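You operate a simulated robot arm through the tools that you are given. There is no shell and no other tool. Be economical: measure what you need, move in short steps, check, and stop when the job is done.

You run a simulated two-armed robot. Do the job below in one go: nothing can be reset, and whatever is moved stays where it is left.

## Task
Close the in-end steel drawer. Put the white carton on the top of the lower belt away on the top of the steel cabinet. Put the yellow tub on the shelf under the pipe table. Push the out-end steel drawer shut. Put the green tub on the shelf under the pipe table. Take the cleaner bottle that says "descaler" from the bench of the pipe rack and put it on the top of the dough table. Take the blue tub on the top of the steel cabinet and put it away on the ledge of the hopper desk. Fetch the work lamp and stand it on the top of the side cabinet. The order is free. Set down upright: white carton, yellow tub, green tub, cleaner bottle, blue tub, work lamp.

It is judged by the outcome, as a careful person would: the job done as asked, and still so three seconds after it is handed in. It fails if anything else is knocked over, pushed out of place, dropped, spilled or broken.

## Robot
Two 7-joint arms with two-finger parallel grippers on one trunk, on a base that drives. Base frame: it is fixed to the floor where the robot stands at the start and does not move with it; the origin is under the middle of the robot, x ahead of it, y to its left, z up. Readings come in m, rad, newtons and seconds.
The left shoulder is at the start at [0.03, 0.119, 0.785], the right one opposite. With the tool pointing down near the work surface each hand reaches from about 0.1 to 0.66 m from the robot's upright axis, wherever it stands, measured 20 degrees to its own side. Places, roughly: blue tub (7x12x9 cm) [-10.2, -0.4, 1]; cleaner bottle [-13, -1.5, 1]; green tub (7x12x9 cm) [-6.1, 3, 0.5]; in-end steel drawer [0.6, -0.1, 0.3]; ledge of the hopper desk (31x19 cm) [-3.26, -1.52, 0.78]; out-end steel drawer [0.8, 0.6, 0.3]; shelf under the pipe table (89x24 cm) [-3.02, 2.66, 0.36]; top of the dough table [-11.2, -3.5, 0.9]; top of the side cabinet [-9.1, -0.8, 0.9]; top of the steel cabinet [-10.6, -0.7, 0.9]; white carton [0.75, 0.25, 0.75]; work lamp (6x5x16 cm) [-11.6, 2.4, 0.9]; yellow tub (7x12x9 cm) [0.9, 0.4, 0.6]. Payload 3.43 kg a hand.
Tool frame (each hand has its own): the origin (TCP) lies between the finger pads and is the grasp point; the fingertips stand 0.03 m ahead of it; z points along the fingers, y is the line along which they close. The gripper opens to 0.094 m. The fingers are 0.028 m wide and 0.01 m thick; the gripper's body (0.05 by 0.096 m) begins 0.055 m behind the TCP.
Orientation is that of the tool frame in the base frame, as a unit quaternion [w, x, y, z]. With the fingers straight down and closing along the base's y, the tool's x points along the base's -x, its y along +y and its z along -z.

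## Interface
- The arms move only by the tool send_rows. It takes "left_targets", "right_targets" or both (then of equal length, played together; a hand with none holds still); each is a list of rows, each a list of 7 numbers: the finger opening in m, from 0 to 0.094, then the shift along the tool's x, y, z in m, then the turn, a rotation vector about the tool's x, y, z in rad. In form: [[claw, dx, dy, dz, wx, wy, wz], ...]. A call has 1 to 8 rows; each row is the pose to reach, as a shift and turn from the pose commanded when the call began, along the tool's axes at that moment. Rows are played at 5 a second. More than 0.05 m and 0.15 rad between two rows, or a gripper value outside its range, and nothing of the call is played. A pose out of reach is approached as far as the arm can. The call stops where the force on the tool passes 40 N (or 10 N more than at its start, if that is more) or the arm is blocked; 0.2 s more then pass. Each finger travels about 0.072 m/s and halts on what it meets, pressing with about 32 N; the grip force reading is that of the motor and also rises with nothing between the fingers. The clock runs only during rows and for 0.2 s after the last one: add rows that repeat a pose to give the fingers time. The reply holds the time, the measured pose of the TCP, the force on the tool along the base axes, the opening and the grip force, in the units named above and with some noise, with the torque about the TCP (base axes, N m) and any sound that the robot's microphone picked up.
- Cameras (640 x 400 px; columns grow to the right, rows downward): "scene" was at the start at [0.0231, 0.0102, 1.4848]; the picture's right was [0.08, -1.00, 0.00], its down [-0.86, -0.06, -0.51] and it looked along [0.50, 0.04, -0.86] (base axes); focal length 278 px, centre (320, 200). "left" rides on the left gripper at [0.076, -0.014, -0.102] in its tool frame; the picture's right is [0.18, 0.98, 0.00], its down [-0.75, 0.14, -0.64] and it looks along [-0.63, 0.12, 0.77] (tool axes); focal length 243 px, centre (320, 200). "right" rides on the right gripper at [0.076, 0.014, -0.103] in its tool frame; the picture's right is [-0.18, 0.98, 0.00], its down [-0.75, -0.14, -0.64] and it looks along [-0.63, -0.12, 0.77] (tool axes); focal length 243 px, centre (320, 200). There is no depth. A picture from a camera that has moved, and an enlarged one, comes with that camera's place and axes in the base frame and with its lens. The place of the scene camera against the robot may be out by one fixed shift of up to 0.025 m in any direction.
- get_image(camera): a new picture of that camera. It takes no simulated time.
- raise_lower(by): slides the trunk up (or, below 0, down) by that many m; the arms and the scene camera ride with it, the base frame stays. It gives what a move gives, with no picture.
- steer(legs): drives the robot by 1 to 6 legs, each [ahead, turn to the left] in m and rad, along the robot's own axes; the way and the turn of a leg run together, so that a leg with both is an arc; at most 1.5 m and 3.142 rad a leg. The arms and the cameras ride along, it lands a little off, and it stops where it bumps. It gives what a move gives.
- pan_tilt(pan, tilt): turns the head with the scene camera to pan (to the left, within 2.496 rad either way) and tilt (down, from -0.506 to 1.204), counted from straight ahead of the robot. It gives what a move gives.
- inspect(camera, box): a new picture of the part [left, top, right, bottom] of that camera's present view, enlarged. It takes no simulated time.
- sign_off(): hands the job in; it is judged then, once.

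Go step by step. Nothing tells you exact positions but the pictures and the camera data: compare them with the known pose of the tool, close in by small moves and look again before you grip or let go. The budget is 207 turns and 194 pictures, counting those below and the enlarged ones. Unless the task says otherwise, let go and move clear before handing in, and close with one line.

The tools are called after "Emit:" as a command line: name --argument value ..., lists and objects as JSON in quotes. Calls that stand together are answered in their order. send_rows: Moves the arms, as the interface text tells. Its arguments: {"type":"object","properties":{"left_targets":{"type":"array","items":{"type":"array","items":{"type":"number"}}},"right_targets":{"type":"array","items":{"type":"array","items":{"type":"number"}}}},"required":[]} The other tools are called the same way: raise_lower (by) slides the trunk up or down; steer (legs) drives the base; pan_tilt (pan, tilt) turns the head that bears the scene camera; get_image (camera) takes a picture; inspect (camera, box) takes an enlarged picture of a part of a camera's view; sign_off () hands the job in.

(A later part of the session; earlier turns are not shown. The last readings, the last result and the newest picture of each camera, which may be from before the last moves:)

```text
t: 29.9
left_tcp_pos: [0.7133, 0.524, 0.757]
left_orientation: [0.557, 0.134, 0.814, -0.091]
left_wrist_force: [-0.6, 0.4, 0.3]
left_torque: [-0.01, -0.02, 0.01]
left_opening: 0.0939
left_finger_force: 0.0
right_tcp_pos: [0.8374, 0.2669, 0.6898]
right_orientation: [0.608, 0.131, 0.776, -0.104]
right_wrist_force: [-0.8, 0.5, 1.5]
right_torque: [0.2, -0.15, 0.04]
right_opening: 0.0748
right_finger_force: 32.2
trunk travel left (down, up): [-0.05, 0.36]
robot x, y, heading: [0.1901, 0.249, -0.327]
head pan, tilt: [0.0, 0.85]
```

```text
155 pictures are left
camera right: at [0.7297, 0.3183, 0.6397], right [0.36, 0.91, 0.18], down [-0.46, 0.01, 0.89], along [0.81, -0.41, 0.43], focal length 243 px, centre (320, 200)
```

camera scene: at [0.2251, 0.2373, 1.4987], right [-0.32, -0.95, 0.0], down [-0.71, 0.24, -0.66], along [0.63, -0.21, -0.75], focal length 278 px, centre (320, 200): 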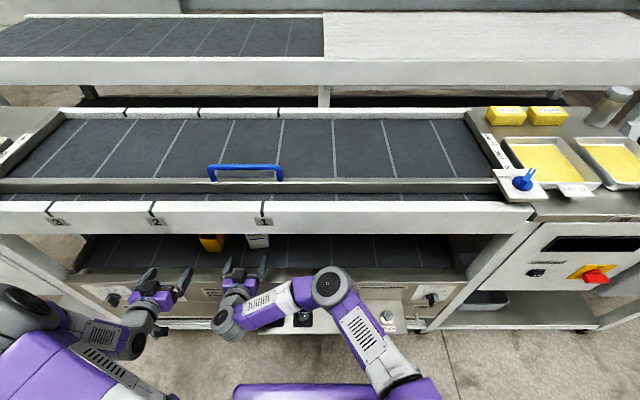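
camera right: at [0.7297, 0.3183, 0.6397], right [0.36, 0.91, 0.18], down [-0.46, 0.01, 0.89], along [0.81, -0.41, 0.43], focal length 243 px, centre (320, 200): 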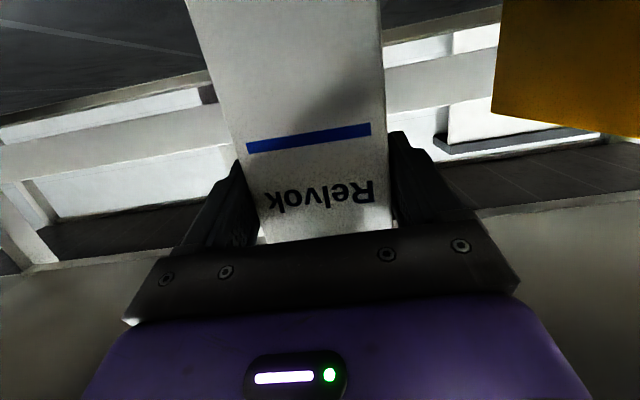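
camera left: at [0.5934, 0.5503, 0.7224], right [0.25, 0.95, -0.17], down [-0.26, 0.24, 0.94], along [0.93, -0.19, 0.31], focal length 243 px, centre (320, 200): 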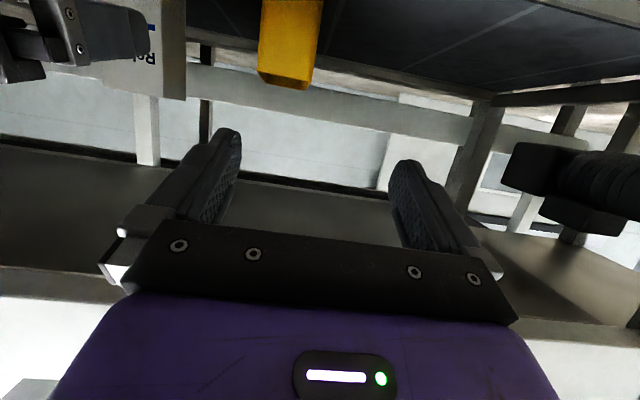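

The carton is 7.5 cm wide and so a little further off than I took it; I'll reopen, go 2 cm deeper, grip again and lift slightly.

Emit:
send_rows --right_targets '[[0.094, 0, 0, 0, 0, 0, 0], [0.094, -0.0048, 0, 0.02, 0, 0, 0], [0.07, -0.0048, 0, 0.02, 0, 0, 0], [0.05, -0.0048, 0, 0.02, 0, 0, 0], [0.05, -0.0048, 0, 0.02, 0, 0, 0], [0.05, -0.024, 0, 0.015, 0, 0, 0], [0.05, -0.043, 0, 0.01, 0, 0, 0], [0.05, -0.043, 0, 0.01, 0, 0, 0]]'

Emit:
get_image --camera "right"

```text
t: 31.7
left_tcp_pos: [0.7142, 0.5235, 0.7552]
left_orientation: [0.558, 0.134, 0.814, -0.091]
left_wrist_force: [0.3, 0.5, -0.2]
left_torque: [0.0, 0.01, -0.01]
left_opening: 0.0938
left_finger_force: 0.2
right_tcp_pos: [0.8565, 0.2595, 0.7307]
right_orientation: [0.608, 0.13, 0.777, -0.103]
right_wrist_force: [-0.2, 0.0, -2.5]
right_torque: [-0.02, -0.01, -0.01]
right_opening: 0.0758
right_finger_force: 31.4
trunk travel left (down, up): [-0.05, 0.36]
robot x, y, heading: [0.1929, 0.2447, -0.329]
head pan, tilt: [0.0, 0.85]
```

```text
154 pictures are left
camera right: at [0.7489, 0.3119, 0.679], right [0.36, 0.91, 0.18], down [-0.46, 0.01, 0.89], along [0.81, -0.41, 0.43], focal length 243 px, centre (320, 200)
```

right: 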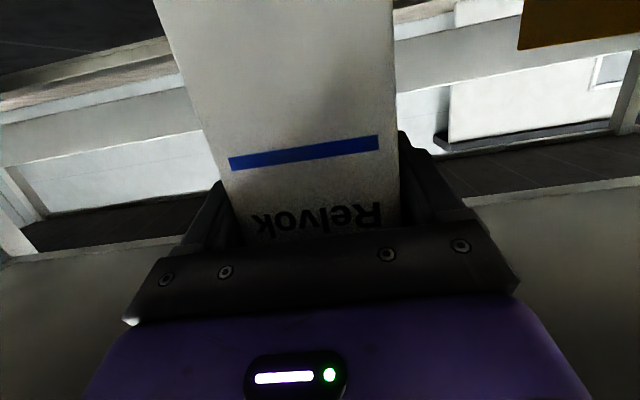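

The carton is held. I'll back it out and move it to the right.

Emit:
send_rows --right_targets '[[0.05, 0.0, 0, -0.048, 0, 0, 0], [0.05, 0.01, 0, -0.096, 0, 0, 0], [0.05, 0.02, 0, -0.144, 0, 0, 0], [0.05, 0.02, -0.035, -0.17, 0, 0, 0], [0.05, 0.015, -0.08, -0.18, 0, 0, 0], [0.05, 0.005, -0.125, -0.185, 0, 0, 0], [0.05, -0.005, -0.17, -0.185, 0, 0, 0], [0.05, -0.01, -0.215, -0.185, 0, 0, 0]]'

Emit:
get_image --camera "scene"

```text
t: 33.5
left_tcp_pos: [0.7146, 0.5245, 0.7555]
left_orientation: [0.558, 0.135, 0.814, -0.092]
left_wrist_force: [0.3, 0.3, 0.8]
left_torque: [-0.01, -0.02, -0.01]
left_opening: 0.094
left_finger_force: 0.0
right_tcp_pos: [0.6181, 0.1149, 0.7852]
right_orientation: [0.608, 0.132, 0.776, -0.103]
right_wrist_force: [-0.2, 0.1, -1.5]
right_torque: [0.02, 0.03, 0.0]
right_opening: 0.0755
right_finger_force: 32.2
trunk travel left (down, up): [-0.05, 0.36]
robot x, y, heading: [0.1936, 0.2482, -0.322]
head pan, tilt: [0.0, 0.85]
```

```text
153 pictures are left
camera scene: at [0.225, 0.2364, 1.4987], right [-0.32, -0.95, 0.0], down [-0.71, 0.24, -0.66], along [0.63, -0.21, -0.75], focal length 278 px, centre (320, 200)
```

scene: 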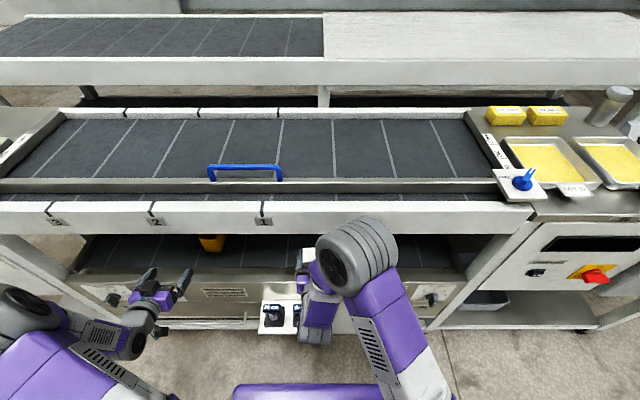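

Emit:
send_rows --left_targets '[[0.094, 0.016, -0.013, 0.042, 0, 0, 0], [0.094, 0.032, -0.027, 0.084, 0, 0, 0], [0.094, 0.048, -0.04, 0.126, 0, 0, 0]]'

Emit:
get_image --camera "left"

```text
t: 34.3
left_tcp_pos: [0.8, 0.4555, 0.6659]
left_orientation: [0.558, 0.132, 0.814, -0.09]
left_wrist_force: [-0.6, -0.1, 0.8]
left_torque: [-0.01, -0.04, 0.02]
left_opening: 0.0941
left_finger_force: 0.0
right_tcp_pos: [0.6203, 0.1157, 0.7851]
right_orientation: [0.607, 0.131, 0.777, -0.103]
right_wrist_force: [0.5, -0.3, -1.8]
right_torque: [0.01, 0.0, 0.0]
right_opening: 0.0755
right_finger_force: 32.1
trunk travel left (down, up): [-0.05, 0.36]
robot x, y, heading: [0.1915, 0.2474, -0.33]
head pan, tilt: [0.0, 0.85]
```

```text
152 pictures are left
camera left: at [0.679, 0.4794, 0.6319], right [0.25, 0.95, -0.17], down [-0.26, 0.24, 0.94], along [0.93, -0.19, 0.31], focal length 243 px, centre (320, 200)
```

left: 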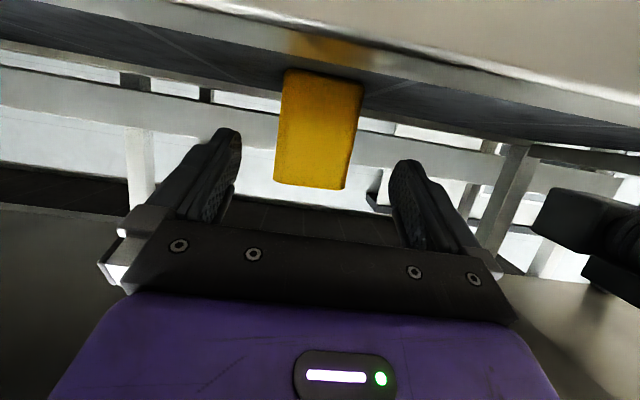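

The tub is at v 0.36–0.43, front u≈0.616, rim z≈0.69. I'll slide over it, close, and lift slightly.

Emit:
send_rows --left_targets '[[0.094, -0.0178, 0.001, 0.0457, 0, 0, 0], [0.094, -0.0355, 0.001, 0.0914, 0, 0, 0], [0.094, -0.051, 0.001, 0.132, 0, 0, 0], [0.07, -0.051, 0.001, 0.132, 0, 0, 0], [0.05, -0.051, 0.001, 0.132, 0, 0, 0], [0.05, -0.051, 0.001, 0.132, 0, 0, 0], [0.05, -0.07, 0.001, 0.125, 0, 0, 0], [0.05, -0.089, 0.001, 0.117, 0, 0, 0]]'

Emit:
get_image --camera "left"

```text
t: 34.9
left_tcp_pos: [0.8814, 0.4284, 0.6647]
left_orientation: [0.549, 0.133, 0.82, -0.091]
left_wrist_force: [-10.1, -0.7, 12.9]
left_torque: [0.43, 2.36, 0.48]
left_opening: 0.0942
left_finger_force: 0.0
right_tcp_pos: [0.6175, 0.1164, 0.7859]
right_orientation: [0.609, 0.13, 0.776, -0.102]
right_wrist_force: [-0.1, 0.6, -2.0]
right_torque: [-0.01, 0.01, -0.02]
right_opening: 0.0754
right_finger_force: 31.6
trunk travel left (down, up): [-0.05, 0.36]
robot x, y, heading: [0.1933, 0.2507, -0.327]
head pan, tilt: [0.0, 0.85]
stopped in row 3 (left hand): the force on the tool passed its limit at 95 N (the readings are from after the stop); the commanded pose is now the measured one
```

```text
151 pictures are left
camera left: at [0.7604, 0.4534, 0.6337], right [0.25, 0.95, -0.17], down [-0.24, 0.24, 0.94], along [0.94, -0.19, 0.29], focal length 243 px, centre (320, 200)
```

left: 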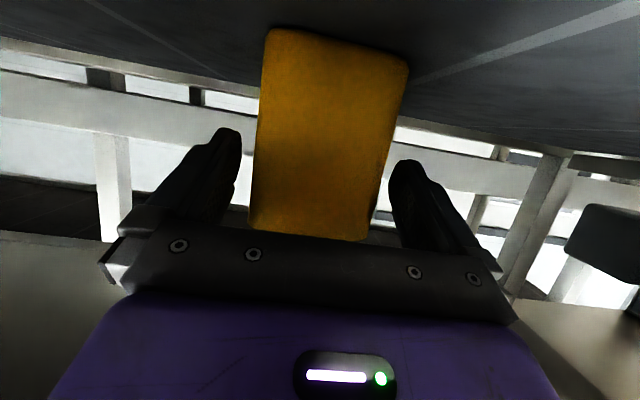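

The camera under the hand caught the belt rail. I'll back off, pitch the hand more downward so the camera rides higher, and come in again.

Emit:
send_rows --left_targets '[[0.094, -0.002, 0.002, -0.028, 0, 0, 0], [0.094, -0.002, 0.003, -0.028, 0, 0.12, 0], [0.094, -0.016, 0.004, 0.007, 0, 0.12, 0], [0.094, -0.03, 0.005, 0.042, 0, 0.12, 0]]'

Emit:
get_image --camera "left"

Emit:
get_image --camera "scene"

```text
t: 35.9
left_tcp_pos: [0.9315, 0.4157, 0.6763]
left_orientation: [0.499, 0.138, 0.852, -0.083]
left_wrist_force: [-0.5, -0.3, 0.0]
left_torque: [-0.01, -0.01, -0.01]
left_opening: 0.094
left_finger_force: 0.1
right_tcp_pos: [0.6194, 0.1153, 0.7845]
right_orientation: [0.608, 0.13, 0.777, -0.103]
right_wrist_force: [0.1, -0.3, -1.8]
right_torque: [-0.04, 0.0, -0.01]
right_opening: 0.0753
right_finger_force: 31.9
trunk travel left (down, up): [-0.05, 0.36]
robot x, y, heading: [0.1898, 0.2459, -0.325]
head pan, tilt: [0.0, 0.85]
```

```text
150 pictures are left
camera left: at [0.8069, 0.4421, 0.6596], right [0.23, 0.96, -0.16], down [-0.14, 0.2, 0.97], along [0.96, -0.2, 0.18], focal length 243 px, centre (320, 200)
```

left: 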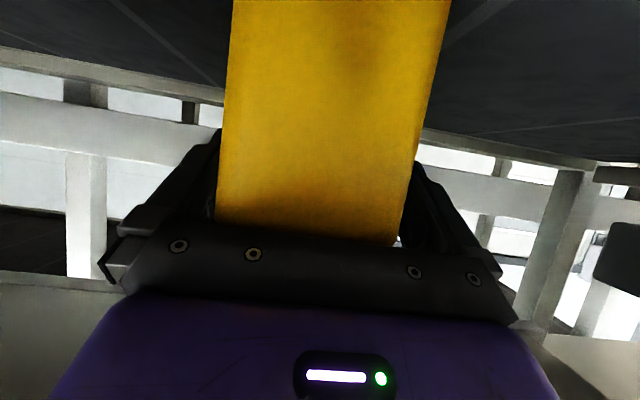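

```text
149 pictures are left
camera scene: at [0.2254, 0.2369, 1.4987], right [-0.32, -0.95, 0.0], down [-0.71, 0.24, -0.66], along [0.63, -0.21, -0.75], focal length 278 px, centre (320, 200)
```

scene: 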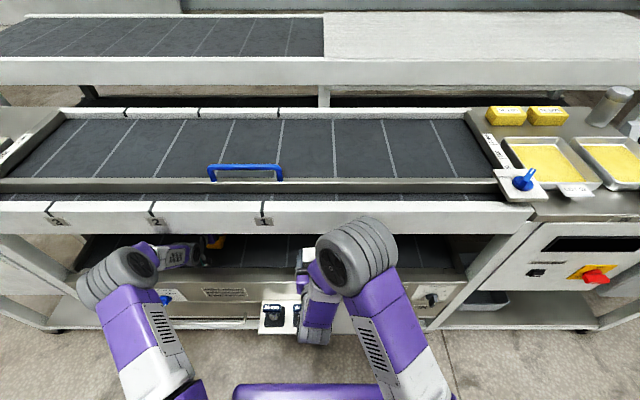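

Emit:
send_rows --left_targets '[[0.07, 0, 0, 0.008, 0, 0, 0], [0.05, 0, 0, 0.008, 0, 0, 0], [0.04, 0, 0, 0.008, 0, 0, 0], [0.04, 0, 0, 0.008, 0, 0, 0], [0.04, -0.013, 0, 0.001, 0, 0, 0], [0.04, -0.026, 0, -0.006, 0, 0, 0], [0.04, -0.035, 0, -0.012, 0, 0, 0], [0.04, -0.035, 0, -0.012, 0, 0, 0]]'

Emit:
get_image --camera "left"

```text
t: 37.7
left_tcp_pos: [0.937, 0.4143, 0.7112]
left_orientation: [0.498, 0.139, 0.852, -0.083]
left_wrist_force: [0.6, 0.6, 0.0]
left_torque: [-0.01, 0.02, -0.01]
left_opening: 0.0658
left_finger_force: 31.9
right_tcp_pos: [0.6189, 0.1163, 0.7849]
right_orientation: [0.608, 0.13, 0.777, -0.103]
right_wrist_force: [0.4, 0.6, -2.5]
right_torque: [-0.02, -0.01, 0.03]
right_opening: 0.0752
right_finger_force: 31.7
trunk travel left (down, up): [-0.05, 0.36]
robot x, y, heading: [0.1929, 0.2467, -0.325]
head pan, tilt: [0.0, 0.85]
```

```text
148 pictures are left
camera left: at [0.8133, 0.4406, 0.6956], right [0.23, 0.96, -0.16], down [-0.14, 0.2, 0.97], along [0.96, -0.2, 0.18], focal length 243 px, centre (320, 200)
```

left: 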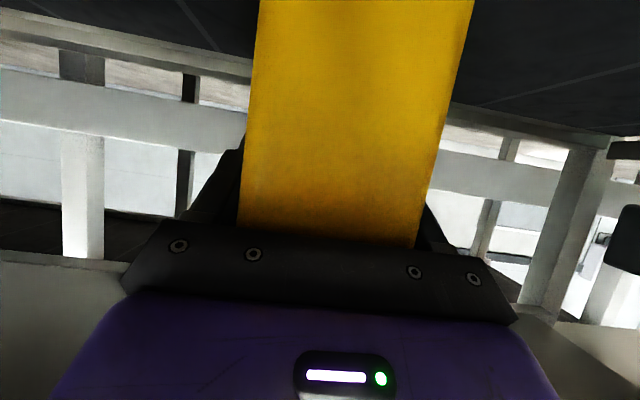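

The tub is held. I'll drive straight back to draw both things out.

Emit:
steer --legs '[[-0.5, 0]]'

Emit:
get_image --camera "scene"

```text
t: 40.7
left_tcp_pos: [0.4605, 0.5767, 0.7118]
left_orientation: [0.499, 0.136, 0.852, -0.081]
left_wrist_force: [-0.2, 0.2, -0.9]
left_torque: [0.01, -0.01, -0.01]
left_opening: 0.0658
left_finger_force: 32.2
right_tcp_pos: [0.1411, 0.2761, 0.7844]
right_orientation: [0.608, 0.129, 0.777, -0.101]
right_wrist_force: [-0.2, -0.8, -1.5]
right_torque: [0.0, 0.01, 0.03]
right_opening: 0.0746
right_finger_force: 31.9
trunk travel left (down, up): [-0.05, 0.36]
robot x, y, heading: [-0.2822, 0.4084, -0.317]
head pan, tilt: [0.0, 0.85]
```

```text
147 pictures are left
camera scene: at [-0.2519, 0.3969, 1.4987], right [-0.32, -0.95, 0.0], down [-0.71, 0.24, -0.66], along [0.63, -0.21, -0.75], focal length 278 px, centre (320, 200)
```

scene: 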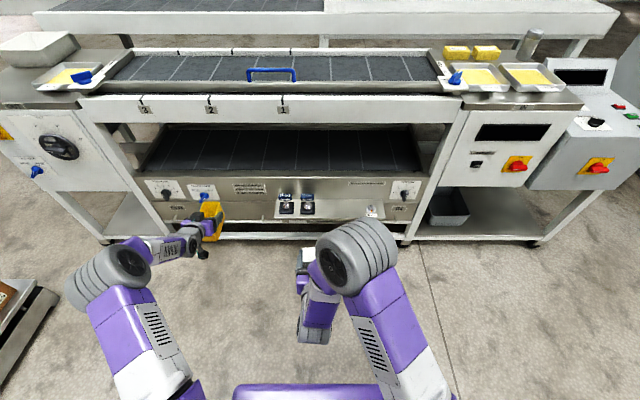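

Emit:
send_rows --left_targets '[[0.04, 0.02, 0, -0.035, 0, 0, 0], [0.04, 0.04, 0, -0.07, 0, 0, 0], [0.04, 0.06, 0, -0.105, 0, 0, 0], [0.04, 0.08, 0, -0.14, 0, 0, 0], [0.04, 0.1, 0, -0.175, 0, 0, 0]]'

Emit:
steer --legs '[[0, 1.6], [0, 1.1]]'

Emit:
pan_tilt --pan 0 --tilt 0.35

Emit:
get_image --camera "scene"

```text
t: 41.9
left_tcp_pos: [0.2702, 0.639, 0.7076]
left_orientation: [0.5, 0.137, 0.851, -0.082]
left_wrist_force: [0.3, 0.0, -0.4]
left_torque: [0.03, -0.01, 0.01]
left_opening: 0.0658
left_finger_force: 31.9
right_tcp_pos: [0.1426, 0.2779, 0.7856]
right_orientation: [0.608, 0.128, 0.777, -0.101]
right_wrist_force: [0.3, -0.4, -1.6]
right_torque: [0.0, 0.01, 0.01]
right_opening: 0.0745
right_finger_force: 31.9
trunk travel left (down, up): [-0.05, 0.36]
robot x, y, heading: [-0.2828, 0.4087, -0.32]
head pan, tilt: [0.0, 0.85]
```

```text
t: 49.0
left_tcp_pos: [-0.8853, 0.4238, 0.7059]
left_orientation: [-0.186, 0.803, -0.315, -0.47]
left_wrist_force: [-0.4, 0.2, -1.5]
left_torque: [0.01, 0.0, 0.01]
left_opening: 0.0657
left_finger_force: 31.3
right_tcp_pos: [-0.6188, 0.6991, 0.7849]
right_orientation: [-0.229, 0.732, -0.291, -0.572]
right_wrist_force: [0.6, 0.8, -1.4]
right_torque: [0.0, 0.0, -0.01]
right_opening: 0.0742
right_finger_force: 31.4
trunk travel left (down, up): [-0.05, 0.36]
robot x, y, heading: [-0.2822, 0.4092, 2.393]
head pan, tilt: [0.0, 0.85]
```

```text
t: 49.9
left_tcp_pos: [-0.8848, 0.4247, 0.7066]
left_orientation: [-0.186, 0.803, -0.314, -0.47]
left_wrist_force: [-0.4, 0.9, -1.6]
left_torque: [0.04, -0.02, -0.01]
left_opening: 0.066
left_finger_force: 31.8
right_tcp_pos: [-0.618, 0.7008, 0.785]
right_orientation: [-0.228, 0.732, -0.291, -0.572]
right_wrist_force: [1.0, 0.2, -2.6]
right_torque: [0.01, 0.0, 0.02]
right_opening: 0.0743
right_finger_force: 32.1
trunk travel left (down, up): [-0.05, 0.36]
robot x, y, heading: [-0.2822, 0.4048, 2.397]
head pan, tilt: [0.0, 0.351]
```

```text
146 pictures are left
camera scene: at [-0.3439, 0.455, 1.5423], right [0.68, 0.73, 0.0], down [0.25, -0.23, -0.94], along [-0.69, 0.64, -0.34], focal length 278 px, centre (320, 200)
```

scene: 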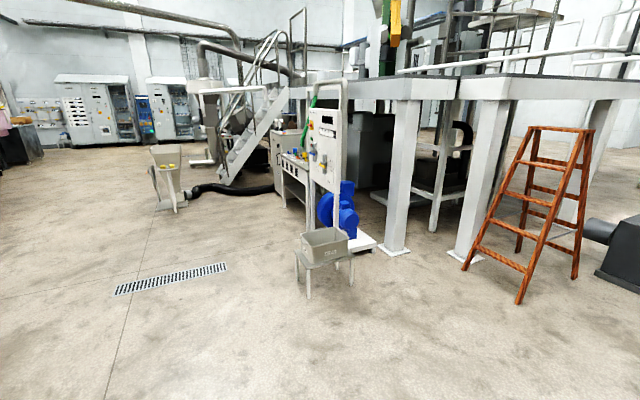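

Emit:
inspect --camera "scene" --box '[240, 70, 400, 310]'

Emit:
inspect --camera "scene" --box '[0, 60, 320, 260]'

```text
1.67 times, centred on (320, 190) of scene
camera zoom: at [-0.3439, 0.455, 1.5423], right [0.68, 0.73, 0.0], down [0.25, -0.23, -0.94], along [-0.69, 0.64, -0.34], focal length 464 px, centre (320, 217)
```

zoom: 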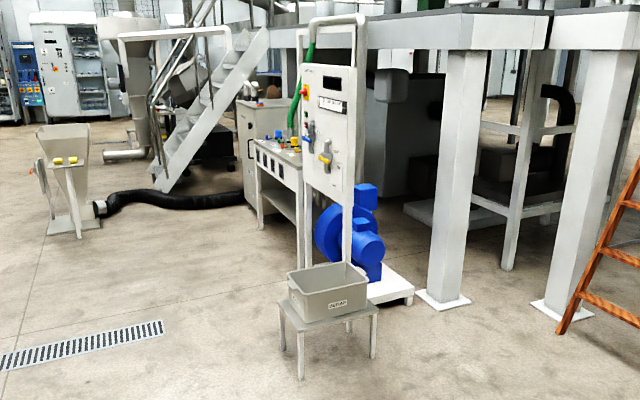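

```text
2.00 times, centred on (160, 160) of scene
camera zoom: at [-0.3439, 0.455, 1.5423], right [0.68, 0.73, 0.0], down [0.25, -0.23, -0.94], along [-0.69, 0.64, -0.34], focal length 557 px, centre (640, 280)
```

zoom: 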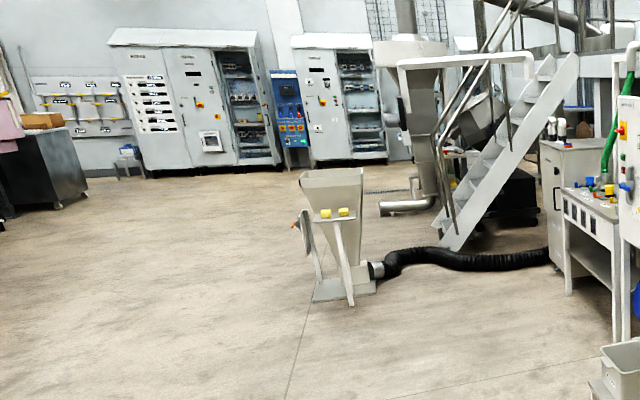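

The pipe table (with the wall panel) has its long shelf side facing roughly −y. I'll drive to about (−3.3, 1.5) and turn to face the shelf.

Emit:
steer --legs '[[0, 0.4], [1.1, 0], [1.1, 0], [1.0, 0], [0, -1.53]]'

Emit:
pan_tilt --pan 0 --tilt 0.5

Emit:
get_image --camera "scene"

```text
t: 70.6
left_tcp_pos: [-3.5203, 2.0655, 0.7076]
left_orientation: [0.411, -0.506, 0.699, 0.296]
left_wrist_force: [0.0, 0.7, -0.1]
left_torque: [0.01, 0.01, -0.01]
left_opening: 0.0662
left_finger_force: 32.2
right_tcp_pos: [-3.1586, 1.9374, 0.7843]
right_orientation: [0.502, -0.458, 0.64, 0.358]
right_wrist_force: [0.2, -0.7, -1.2]
right_torque: [0.0, 0.01, -0.03]
right_opening: 0.0738
right_finger_force: 32.1
trunk travel left (down, up): [-0.05, 0.36]
robot x, y, heading: [-3.2871, 1.5111, 1.248]
head pan, tilt: [0.0, 0.351]
```

```text
t: 71.3
left_tcp_pos: [-3.521, 2.0651, 0.7072]
left_orientation: [0.411, -0.506, 0.699, 0.295]
left_wrist_force: [0.1, 0.3, -1.3]
left_torque: [0.01, 0.0, 0.0]
left_opening: 0.0657
left_finger_force: 32.0
right_tcp_pos: [-3.1586, 1.9356, 0.7855]
right_orientation: [0.501, -0.458, 0.64, 0.358]
right_wrist_force: [-0.1, -0.1, -2.5]
right_torque: [0.0, -0.01, 0.01]
right_opening: 0.074
right_finger_force: 32.0
trunk travel left (down, up): [-0.05, 0.36]
robot x, y, heading: [-3.2873, 1.5091, 1.255]
head pan, tilt: [0.0, 0.499]
```

```text
143 pictures are left
camera scene: at [-3.283, 1.573, 1.5287], right [0.95, -0.32, 0.0], down [-0.15, -0.45, -0.88], along [0.28, 0.83, -0.48], focal length 278 px, centre (320, 200)
```

scene: 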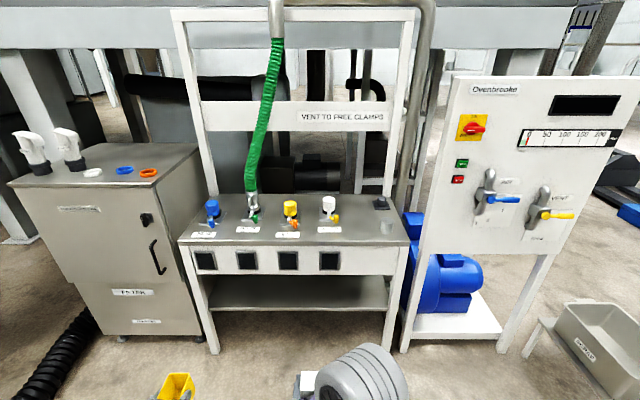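

I face the table squarely: the shelf's front edge is about 1.04 m ahead, at z≈0.36, with the opening up to z≈0.60. I'll drive part way, then lower the tub and raise the carton.

Emit:
steer --legs '[[0.4, 0]]'

Emit:
raise_lower --by -0.05

Emit:
send_rows --left_targets '[[0.04, 0.036, 0, 0.02, 0, 0, 0], [0.04, 0.072, 0, 0.04, 0, 0, 0], [0.04, 0.108, 0, 0.06, 0, 0, 0], [0.04, 0.144, 0, 0.08, 0, 0, 0], [0.04, 0.18, 0, 0.101, 0, 0, 0]]' --right_targets '[[0.05, -0.035, 0, -0.025, 0, 0, 0], [0.05, -0.07, 0, -0.05, 0, 0, 0], [0.05, -0.105, 0, -0.075, 0, 0, 0], [0.05, -0.14, 0, -0.1, 0, 0, 0], [0.05, -0.175, 0, -0.125, 0, 0, 0]]'

Emit:
pan_tilt --pan 0 --tilt 0.8

Emit:
get_image --camera "scene"

Emit:
get_image --camera "left"

```text
t: 73.8
left_tcp_pos: [-3.3872, 2.4547, 0.7067]
left_orientation: [0.412, -0.503, 0.702, 0.293]
left_wrist_force: [-0.2, 0.2, -0.9]
left_torque: [0.0, 0.01, 0.02]
left_opening: 0.0658
left_finger_force: 31.6
right_tcp_pos: [-3.025, 2.3243, 0.7849]
right_orientation: [0.503, -0.456, 0.642, 0.356]
right_wrist_force: [0.1, 0.4, -3.3]
right_torque: [0.01, 0.01, 0.0]
right_opening: 0.074
right_finger_force: 32.0
trunk travel left (down, up): [-0.05, 0.36]
robot x, y, heading: [-3.1576, 1.8977, 1.244]
head pan, tilt: [0.0, 0.499]
```

```text
t: 74.7
left_tcp_pos: [-3.3862, 2.4543, 0.6578]
left_orientation: [0.413, -0.502, 0.701, 0.293]
left_wrist_force: [0.8, 0.2, -1.0]
left_torque: [-0.02, 0.02, 0.05]
left_opening: 0.0657
left_finger_force: 32.2
right_tcp_pos: [-3.0255, 2.3238, 0.7349]
right_orientation: [0.503, -0.456, 0.642, 0.357]
right_wrist_force: [-0.6, 0.3, -1.7]
right_torque: [0.02, -0.02, 0.01]
right_opening: 0.0741
right_finger_force: 32.2
trunk travel left (down, up): [0.0, 0.41]
robot x, y, heading: [-3.1595, 1.9, 1.24]
head pan, tilt: [0.0, 0.499]
```

```text
t: 75.9
left_tcp_pos: [-3.3849, 2.4549, 0.4493]
left_orientation: [0.413, -0.503, 0.7, 0.294]
left_wrist_force: [-0.6, 0.0, -0.7]
left_torque: [-0.01, 0.03, -0.03]
left_opening: 0.0658
left_finger_force: 32.2
right_tcp_pos: [-3.0545, 2.248, 0.9357]
right_orientation: [0.503, -0.456, 0.642, 0.355]
right_wrist_force: [-0.1, 0.7, -2.1]
right_torque: [0.04, -0.03, 0.02]
right_opening: 0.0741
right_finger_force: 32.3
trunk travel left (down, up): [0.0, 0.41]
robot x, y, heading: [-3.1607, 1.8975, 1.243]
head pan, tilt: [0.0, 0.499]
```

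```text
t: 76.7
left_tcp_pos: [-3.3846, 2.4545, 0.4513]
left_orientation: [0.412, -0.503, 0.7, 0.294]
left_wrist_force: [0.1, 0.5, -0.8]
left_torque: [-0.02, 0.02, -0.01]
left_opening: 0.0657
left_finger_force: 32.5
right_tcp_pos: [-3.0536, 2.2489, 0.9358]
right_orientation: [0.503, -0.456, 0.642, 0.356]
right_wrist_force: [0.4, -0.9, -1.7]
right_torque: [-0.02, -0.03, -0.02]
right_opening: 0.0742
right_finger_force: 31.1
trunk travel left (down, up): [0.0, 0.41]
robot x, y, heading: [-3.1563, 1.8996, 1.242]
head pan, tilt: [0.0, 0.799]
```

```text
142 pictures are left
camera scene: at [-3.1554, 1.9514, 1.4528], right [0.95, -0.32, 0.0], down [-0.23, -0.68, -0.7], along [0.22, 0.66, -0.72], focal length 278 px, centre (320, 200)
```

scene: 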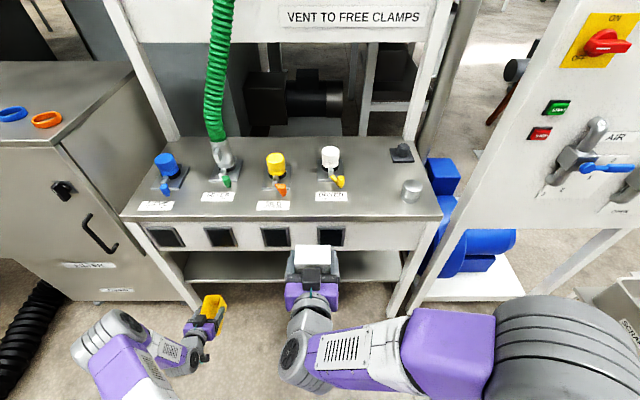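

```text
141 pictures are left
camera left: at [-3.4107, 2.3299, 0.4345], right [-0.96, 0.23, -0.16], down [-0.2, -0.14, 0.97], along [0.2, 0.96, 0.18], focal length 243 px, centre (320, 200)
```

left: 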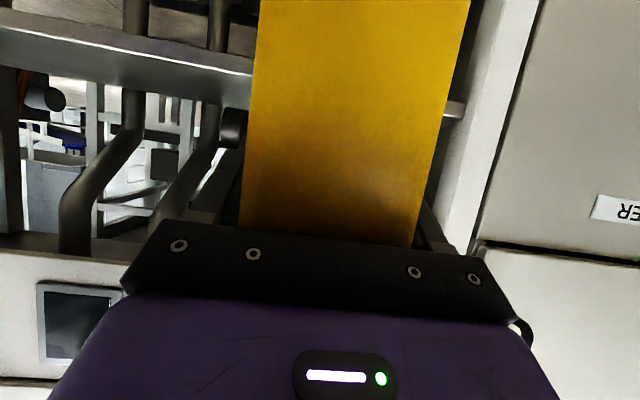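

Emit:
send_rows --left_targets '[[0.04, -0.017, 0, -0.01, 0, 0, 0], [0.04, -0.026, 0, -0.015, 0, 0, 0]]'

Emit:
steer --legs '[[0.18, 0]]'

Emit:
get_image --camera "scene"

Emit:
get_image --camera "left"

```text
t: 77.3
left_tcp_pos: [-3.385, 2.4539, 0.4801]
left_orientation: [0.412, -0.503, 0.7, 0.294]
left_wrist_force: [-0.2, -0.1, -1.4]
left_torque: [0.01, 0.0, 0.02]
left_opening: 0.0656
left_finger_force: 31.8
right_tcp_pos: [-3.0531, 2.2485, 0.9352]
right_orientation: [0.503, -0.456, 0.642, 0.356]
right_wrist_force: [-0.9, -0.8, -0.9]
right_torque: [0.0, -0.03, 0.01]
right_opening: 0.074
right_finger_force: 32.1
trunk travel left (down, up): [0.0, 0.41]
robot x, y, heading: [-3.159, 1.8978, 1.241]
head pan, tilt: [0.0, 0.799]
```

```text
t: 78.8
left_tcp_pos: [-3.3268, 2.6268, 0.4792]
left_orientation: [0.412, -0.504, 0.701, 0.293]
left_wrist_force: [-0.1, 0.0, -1.2]
left_torque: [0.0, 0.01, 0.01]
left_opening: 0.0659
left_finger_force: 32.4
right_tcp_pos: [-2.9955, 2.4224, 0.9348]
right_orientation: [0.503, -0.457, 0.641, 0.357]
right_wrist_force: [-0.1, 0.3, -2.3]
right_torque: [0.02, 0.0, -0.02]
right_opening: 0.0741
right_finger_force: 32.0
trunk travel left (down, up): [0.0, 0.41]
robot x, y, heading: [-3.1021, 2.0697, 1.246]
head pan, tilt: [0.0, 0.799]
```

```text
140 pictures are left
camera scene: at [-3.0965, 2.1253, 1.4527], right [0.95, -0.32, 0.0], down [-0.23, -0.68, -0.7], along [0.22, 0.66, -0.72], focal length 278 px, centre (320, 200)
```

scene: 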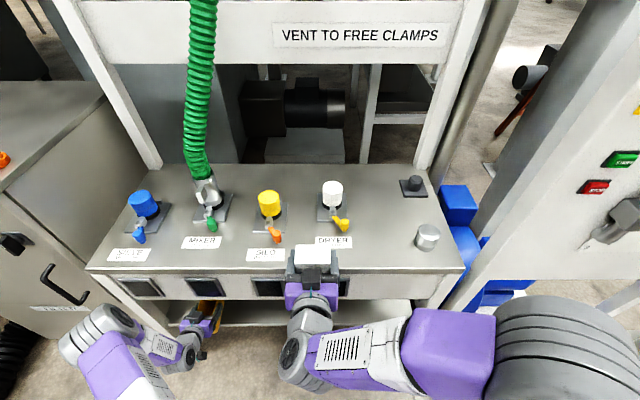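

```text
139 pictures are left
camera left: at [-3.3537, 2.5018, 0.4634], right [-0.96, 0.23, -0.16], down [-0.2, -0.14, 0.97], along [0.2, 0.96, 0.18], focal length 243 px, centre (320, 200)
```

left: 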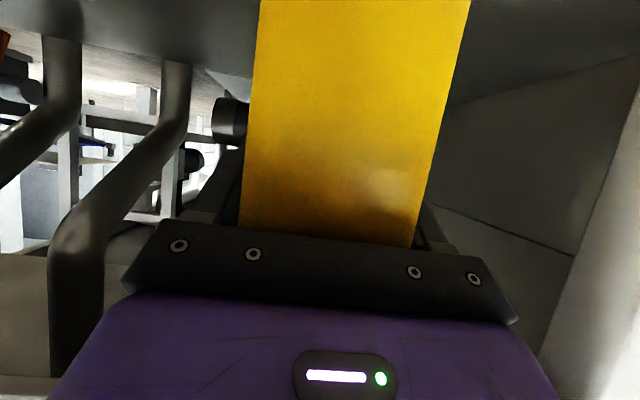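

Emit:
send_rows --left_targets '[[0.04, 0.017, 0, 0.01, 0, 0, 0], [0.04, 0.002, 0, 0.036, 0, 0, 0], [0.04, -0.013, 0, 0.062, 0, 0, 0], [0.04, -0.028, 0, 0.088, 0, 0, 0], [0.04, -0.02, 0, 0.093, 0, 0, 0], [0.04, -0.013, 0, 0.097, 0, 0, 0]]'

Emit:
get_image --camera "scene"

Emit:
get_image --camera "left"

```text
t: 80.2
left_tcp_pos: [-3.3, 2.716, 0.4441]
left_orientation: [0.412, -0.504, 0.7, 0.294]
left_wrist_force: [0.6, -0.5, -0.7]
left_torque: [-0.01, 0.02, -0.05]
left_opening: 0.0658
left_finger_force: 32.0
right_tcp_pos: [-2.9972, 2.4225, 0.9354]
right_orientation: [0.503, -0.457, 0.641, 0.357]
right_wrist_force: [0.3, -0.9, -2.3]
right_torque: [0.03, 0.0, 0.0]
right_opening: 0.0741
right_finger_force: 32.6
trunk travel left (down, up): [0.0, 0.41]
robot x, y, heading: [-3.1015, 2.0706, 1.245]
head pan, tilt: [0.0, 0.799]
```

```text
138 pictures are left
camera scene: at [-3.0966, 2.1249, 1.4527], right [0.95, -0.32, 0.0], down [-0.23, -0.68, -0.7], along [0.22, 0.66, -0.72], focal length 278 px, centre (320, 200)
```

scene: 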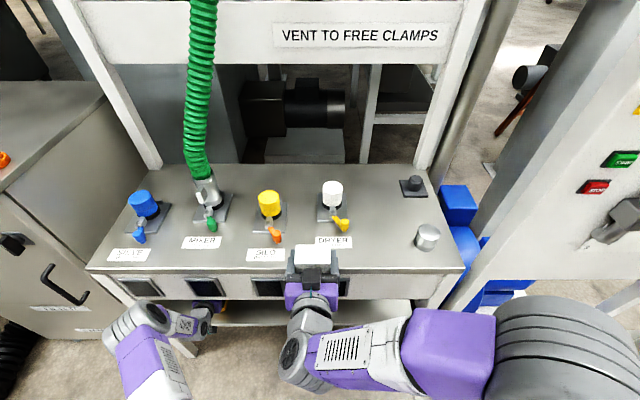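

```text
137 pictures are left
camera left: at [-3.3252, 2.5897, 0.4277], right [-0.96, 0.23, -0.16], down [-0.2, -0.14, 0.97], along [0.2, 0.96, 0.18], focal length 243 px, centre (320, 200)
```

left: 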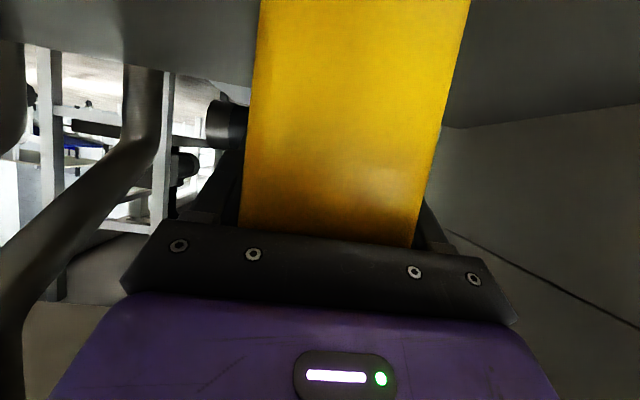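

Emit:
send_rows --left_targets '[[0.04, 0.005, 0, 0.003, 0, 0, 0], [0.04, 0.01, 0, 0.006, 0, 0, 0], [0.04, 0.013, 0, 0.0075, 0, 0, 0], [0.04, 0.013, 0, 0.0075, 0, 0, 0]]'

```text
t: 81.2
left_tcp_pos: [-3.2985, 2.7144, 0.4327]
left_orientation: [0.414, -0.502, 0.698, 0.298]
left_wrist_force: [-3.0, 0.0, 23.7]
left_torque: [-0.49, 0.21, -0.07]
left_opening: 0.0658
left_finger_force: 32.1
right_tcp_pos: [-2.9938, 2.42, 0.9348]
right_orientation: [0.503, -0.456, 0.642, 0.356]
right_wrist_force: [0.6, 0.7, -1.9]
right_torque: [-0.01, -0.01, 0.01]
right_opening: 0.0739
right_finger_force: 32.2
trunk travel left (down, up): [0.0, 0.41]
robot x, y, heading: [-3.102, 2.072, 1.247]
head pan, tilt: [0.0, 0.799]
```

The tub stands on the shelf (24 N contact). I'll release and withdraw level.

Emit:
send_rows --left_targets '[[0.07, -0.003, 0, -0.001, 0, 0, 0], [0.094, -0.004, 0, -0.002, 0, 0, 0], [0.094, -0.004, 0, -0.002, 0, 0, 0], [0.094, 0.01, 0, -0.045, 0, 0, 0], [0.094, 0.027, 0, -0.085, 0, 0, 0], [0.094, 0.045, 0, -0.125, 0, 0, 0]]'

Emit:
get_image --camera "left"

```text
t: 82.7
left_tcp_pos: [-3.3373, 2.5866, 0.4479]
left_orientation: [0.412, -0.504, 0.7, 0.294]
left_wrist_force: [-0.2, 0.0, 0.1]
left_torque: [0.01, -0.03, 0.02]
left_opening: 0.0941
left_finger_force: 0.1
right_tcp_pos: [-2.996, 2.4211, 0.9353]
right_orientation: [0.503, -0.457, 0.642, 0.357]
right_wrist_force: [-0.4, 0.0, -1.1]
right_torque: [0.02, -0.02, 0.04]
right_opening: 0.0739
right_finger_force: 31.9
trunk travel left (down, up): [0.0, 0.41]
robot x, y, heading: [-3.0967, 2.0739, 1.243]
head pan, tilt: [0.0, 0.799]
```

```text
136 pictures are left
camera left: at [-3.3646, 2.461, 0.4317], right [-0.96, 0.23, -0.16], down [-0.2, -0.14, 0.97], along [0.2, 0.96, 0.18], focal length 243 px, centre (320, 200)
```

left: 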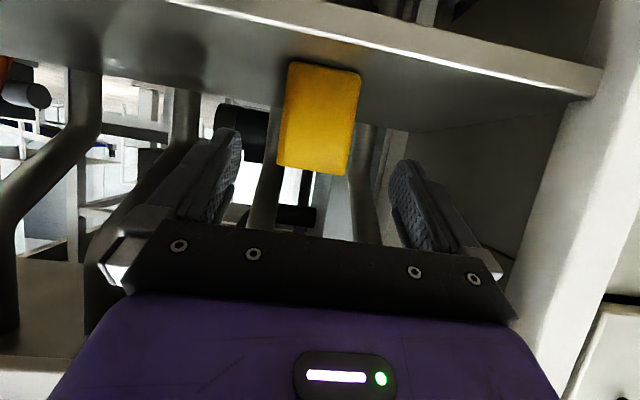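

Yellow tub is placed. I'll back away, raise the left hand, and look left for the green tub.

Emit:
steer --legs '[[-0.7, 0], [0, 1.2]]'

Emit:
pan_tilt --pan 0.3 --tilt 0.35

Emit:
get_image --camera "scene"

```text
t: 89.5
left_tcp_pos: [-3.893, 1.3593, 0.4474]
left_orientation: [-0.175, 0.81, -0.296, -0.475]
left_wrist_force: [0.1, 0.8, 0.4]
left_torque: [-0.01, 0.0, 0.03]
left_opening: 0.0941
left_finger_force: 0.1
right_tcp_pos: [-3.6139, 1.6174, 0.9351]
right_orientation: [-0.214, 0.739, -0.273, -0.578]
right_wrist_force: [0.4, 1.2, -1.6]
right_torque: [0.01, 0.0, 0.03]
right_opening: 0.0739
right_finger_force: 31.9
trunk travel left (down, up): [0.0, 0.41]
robot x, y, heading: [-3.3233, 1.3889, 2.442]
head pan, tilt: [0.0, 0.799]
```

```text
t: 90.4
left_tcp_pos: [-3.8936, 1.3592, 0.4457]
left_orientation: [-0.175, 0.81, -0.296, -0.475]
left_wrist_force: [0.2, 0.2, 0.0]
left_torque: [0.03, 0.02, -0.01]
left_opening: 0.094
left_finger_force: 0.0
right_tcp_pos: [-3.6143, 1.6168, 0.9347]
right_orientation: [-0.215, 0.739, -0.274, -0.577]
right_wrist_force: [-0.4, 0.6, -2.2]
right_torque: [-0.03, -0.01, 0.04]
right_opening: 0.0739
right_finger_force: 32.4
trunk travel left (down, up): [0.0, 0.41]
robot x, y, heading: [-3.3298, 1.3927, 2.442]
head pan, tilt: [0.3, 0.351]
```

```text
135 pictures are left
camera scene: at [-3.4031, 1.4152, 1.4923], right [0.39, 0.92, 0.0], down [0.32, -0.14, -0.94], along [-0.86, 0.37, -0.34], focal length 278 px, centre (320, 200)
```

scene: 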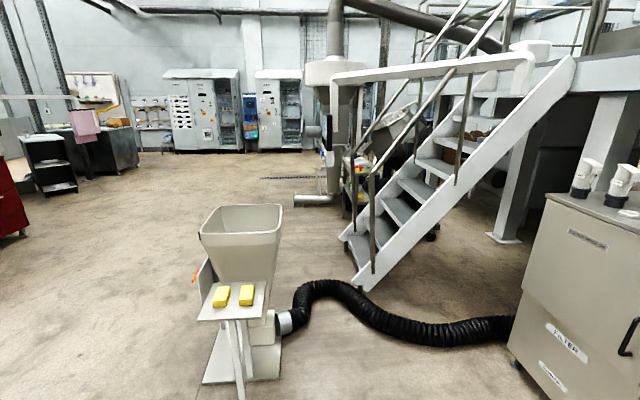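

Emit:
inspect --camera "scene" --box '[280, 100, 480, 230]'

Emit:
inspect --camera "scene" --box '[0, 50, 320, 250]'

```text
3.08 times, centred on (380, 165) of scene
camera zoom: at [-3.4031, 1.4152, 1.4923], right [0.39, 0.92, 0.0], down [0.32, -0.14, -0.94], along [-0.86, 0.37, -0.34], focal length 857 px, centre (135, 308)
```

zoom: 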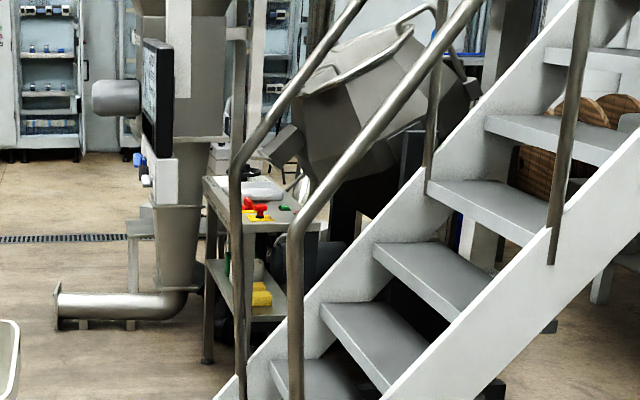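

```text
2.00 times, centred on (160, 150) of scene
camera zoom: at [-3.4031, 1.4152, 1.4923], right [0.39, 0.92, 0.0], down [0.32, -0.14, -0.94], along [-0.86, 0.37, -0.34], focal length 557 px, centre (640, 300)
```

zoom: 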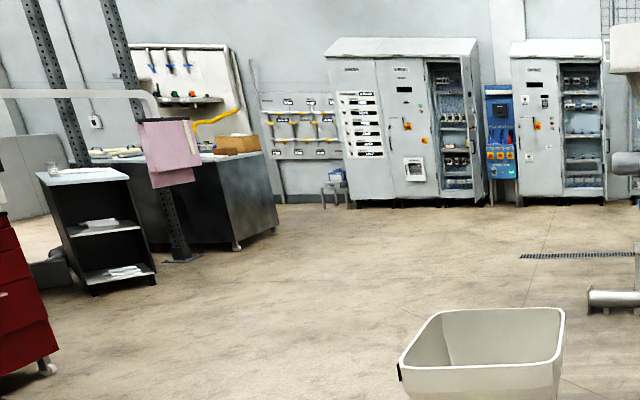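

The green tub seems to be on the lower shelf of the mixer desk beyond the stairs. I'll drive round the hopper, staying off the hose, to about (−6.2, 1.3) facing it.

Emit:
steer --legs '[[0, 1.45], [1.5, 0], [0, -1.237], [1.0, 0], [0.9, 0], [0, -1.05]]'

Emit:
pan_tilt --pan 0.0 --tilt 0.4

Emit:
get_image --camera "scene"

```text
t: 115.9
left_tcp_pos: [-6.4417, 1.6549, 0.4483]
left_orientation: [-0.357, 0.612, -0.608, -0.357]
left_wrist_force: [-0.9, -0.5, -0.1]
left_torque: [0.02, -0.01, -0.03]
left_opening: 0.0941
left_finger_force: 0.0
right_tcp_pos: [-6.0651, 1.6114, 0.9361]
right_orientation: [0.437, -0.556, 0.557, 0.435]
right_wrist_force: [-0.7, 0.2, -2.2]
right_torque: [0.03, 0.0, 0.02]
right_opening: 0.0739
right_finger_force: 31.6
trunk travel left (down, up): [0.0, 0.41]
robot x, y, heading: [-6.0491, 1.2441, 1.57]
head pan, tilt: [0.3, 0.351]
```

```text
t: 116.7
left_tcp_pos: [-6.4424, 1.6555, 0.4479]
left_orientation: [-0.358, 0.612, -0.608, -0.358]
left_wrist_force: [0.1, -0.3, 0.4]
left_torque: [-0.01, -0.02, -0.01]
left_opening: 0.0941
left_finger_force: 0.0
right_tcp_pos: [-6.0652, 1.6114, 0.9352]
right_orientation: [0.438, -0.555, 0.558, 0.434]
right_wrist_force: [0.5, -0.7, -1.6]
right_torque: [0.0, -0.02, -0.02]
right_opening: 0.0739
right_finger_force: 32.1
trunk travel left (down, up): [0.0, 0.41]
robot x, y, heading: [-6.0496, 1.243, 1.573]
head pan, tilt: [0.0, 0.4]
```

```text
132 pictures are left
camera scene: at [-6.0636, 1.3137, 1.4878], right [1.0, 0.0, 0.0], down [0.0, -0.39, -0.92], along [0.0, 0.92, -0.39], focal length 278 px, centre (320, 200)
```

scene: 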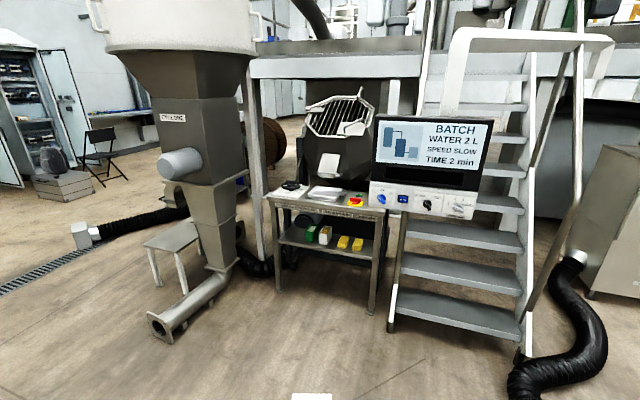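

Emit:
inspect --camera "scene" --box '[240, 170, 420, 330]'

```text
2.50 times, centred on (330, 250) of scene
camera zoom: at [-6.0636, 1.3137, 1.4878], right [1.0, 0.0, 0.0], down [0.0, -0.39, -0.92], along [0.0, 0.92, -0.39], focal length 696 px, centre (295, 75)
```

zoom: 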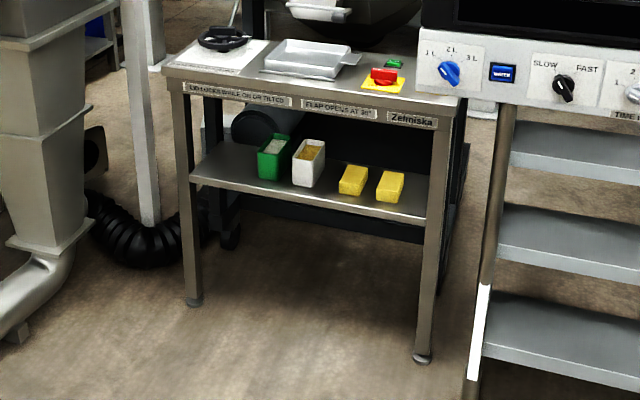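

The green tub (with something in it) stands on the desk's lower shelf at about (−6.11, 3.03), a white tub close on its right. I'll drive to a spot squarely in front of it.

Emit:
steer --legs '[[0, 0.222], [0.925, 0], [0, -0.552]]'

Emit:
pan_tilt --pan 0.0 --tilt 0.7

Emit:
get_image --camera "scene"

```text
t: 123.8
left_tcp_pos: [-6.4724, 2.6633, 0.4477]
left_orientation: [0.414, -0.498, 0.704, 0.291]
left_wrist_force: [-1.0, 0.0, 0.7]
left_torque: [-0.02, 0.01, 0.02]
left_opening: 0.0939
left_finger_force: 0.1
right_tcp_pos: [-6.1321, 2.4943, 0.9353]
right_orientation: [0.506, -0.451, 0.645, 0.352]
right_wrist_force: [0.1, -0.2, -2.3]
right_torque: [0.05, 0.0, 0.0]
right_opening: 0.0738
right_finger_force: 32.2
trunk travel left (down, up): [0.0, 0.41]
robot x, y, heading: [-6.2408, 2.1467, 1.228]
head pan, tilt: [0.0, 0.4]
```

```text
t: 124.6
left_tcp_pos: [-6.4717, 2.6647, 0.4478]
left_orientation: [0.414, -0.497, 0.705, 0.29]
left_wrist_force: [0.5, 0.7, 0.0]
left_torque: [0.0, 0.02, -0.02]
left_opening: 0.0941
left_finger_force: 0.1
right_tcp_pos: [-6.1322, 2.4935, 0.9338]
right_orientation: [0.506, -0.451, 0.645, 0.353]
right_wrist_force: [0.0, 0.5, -1.6]
right_torque: [-0.02, 0.0, 0.0]
right_opening: 0.074
right_finger_force: 31.9
trunk travel left (down, up): [0.0, 0.41]
robot x, y, heading: [-6.2407, 2.1453, 1.229]
head pan, tilt: [0.0, 0.7]
```

```text
130 pictures are left
camera scene: at [-6.237, 2.202, 1.461], right [0.94, -0.34, 0.0], down [-0.22, -0.61, -0.77], along [0.26, 0.72, -0.64], focal length 278 px, centre (320, 200)
```

scene: 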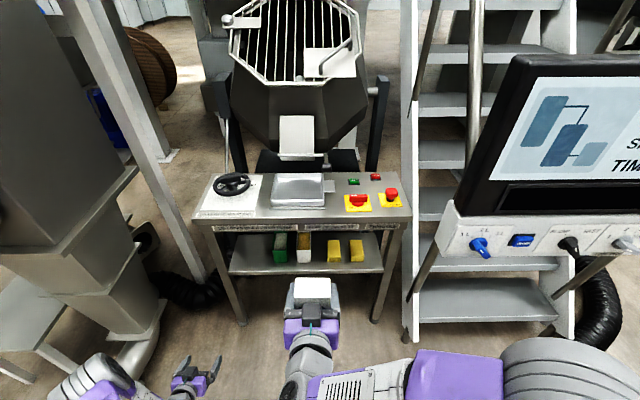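

The control panel hangs close on the right, so I'll tuck the right arm inward and shift the robot left before reaching in.

Emit:
send_rows --right_targets '[[0.05, 0, 0.045, 0, 0, 0, 0], [0.05, 0, 0.09, 0, 0, 0, 0], [0.05, 0, 0.13, 0, 0, 0, 0], [0.05, 0, 0.17, 0, 0, 0, 0]]' --left_targets '[[0.094, -0.02, -0.045, -0.012, 0, 0, 0], [0.094, -0.04, -0.085, -0.024, 0, 0, 0], [0.094, -0.06, -0.125, -0.036, 0, 0, 0], [0.094, -0.08, -0.165, -0.045, 0, 0, 0]]'

Emit:
steer --legs '[[0, 0.678], [0.29, 0], [0, -0.66]]'

Emit:
get_image --camera "scene"

Emit:
get_image --camera "left"

```text
refused: row 1 steps farther than a row can; nothing moved
```

```text
t: 130.2
left_tcp_pos: [-6.5808, 2.9296, 0.4475]
left_orientation: [0.411, -0.506, 0.699, 0.295]
left_wrist_force: [0.1, -0.1, -0.7]
left_torque: [-0.01, -0.01, 0.03]
left_opening: 0.0942
left_finger_force: 0.0
right_tcp_pos: [-6.2369, 2.7679, 0.9349]
right_orientation: [0.501, -0.459, 0.64, 0.358]
right_wrist_force: [-0.1, -0.3, -1.3]
right_torque: [0.02, -0.01, -0.01]
right_opening: 0.0739
right_finger_force: 32.5
trunk travel left (down, up): [0.0, 0.41]
robot x, y, heading: [-6.3384, 2.4161, 1.25]
head pan, tilt: [0.0, 0.7]
```

```text
129 pictures are left
camera scene: at [-6.335, 2.4738, 1.461], right [0.95, -0.31, 0.0], down [-0.2, -0.61, -0.76], along [0.24, 0.73, -0.64], focal length 278 px, centre (320, 200)
```

scene: 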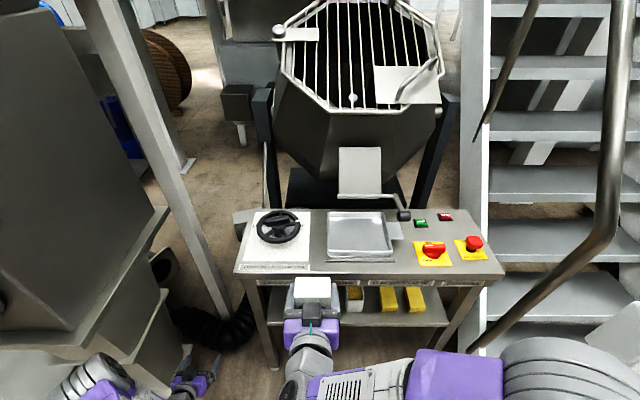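

```text
128 pictures are left
camera left: at [-6.6065, 2.8045, 0.4315], right [-0.96, 0.22, -0.16], down [-0.2, -0.14, 0.97], along [0.19, 0.97, 0.18], focal length 243 px, centre (320, 200)
```

left: 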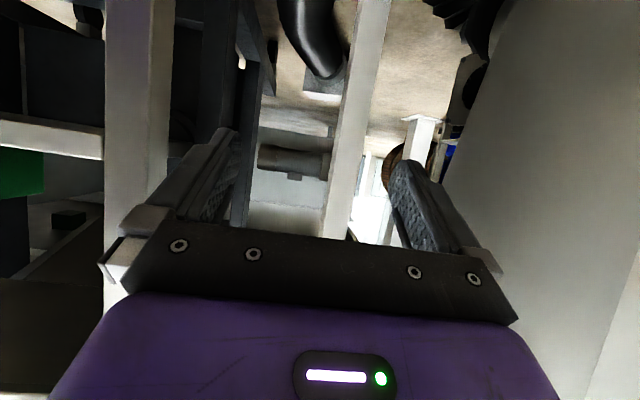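

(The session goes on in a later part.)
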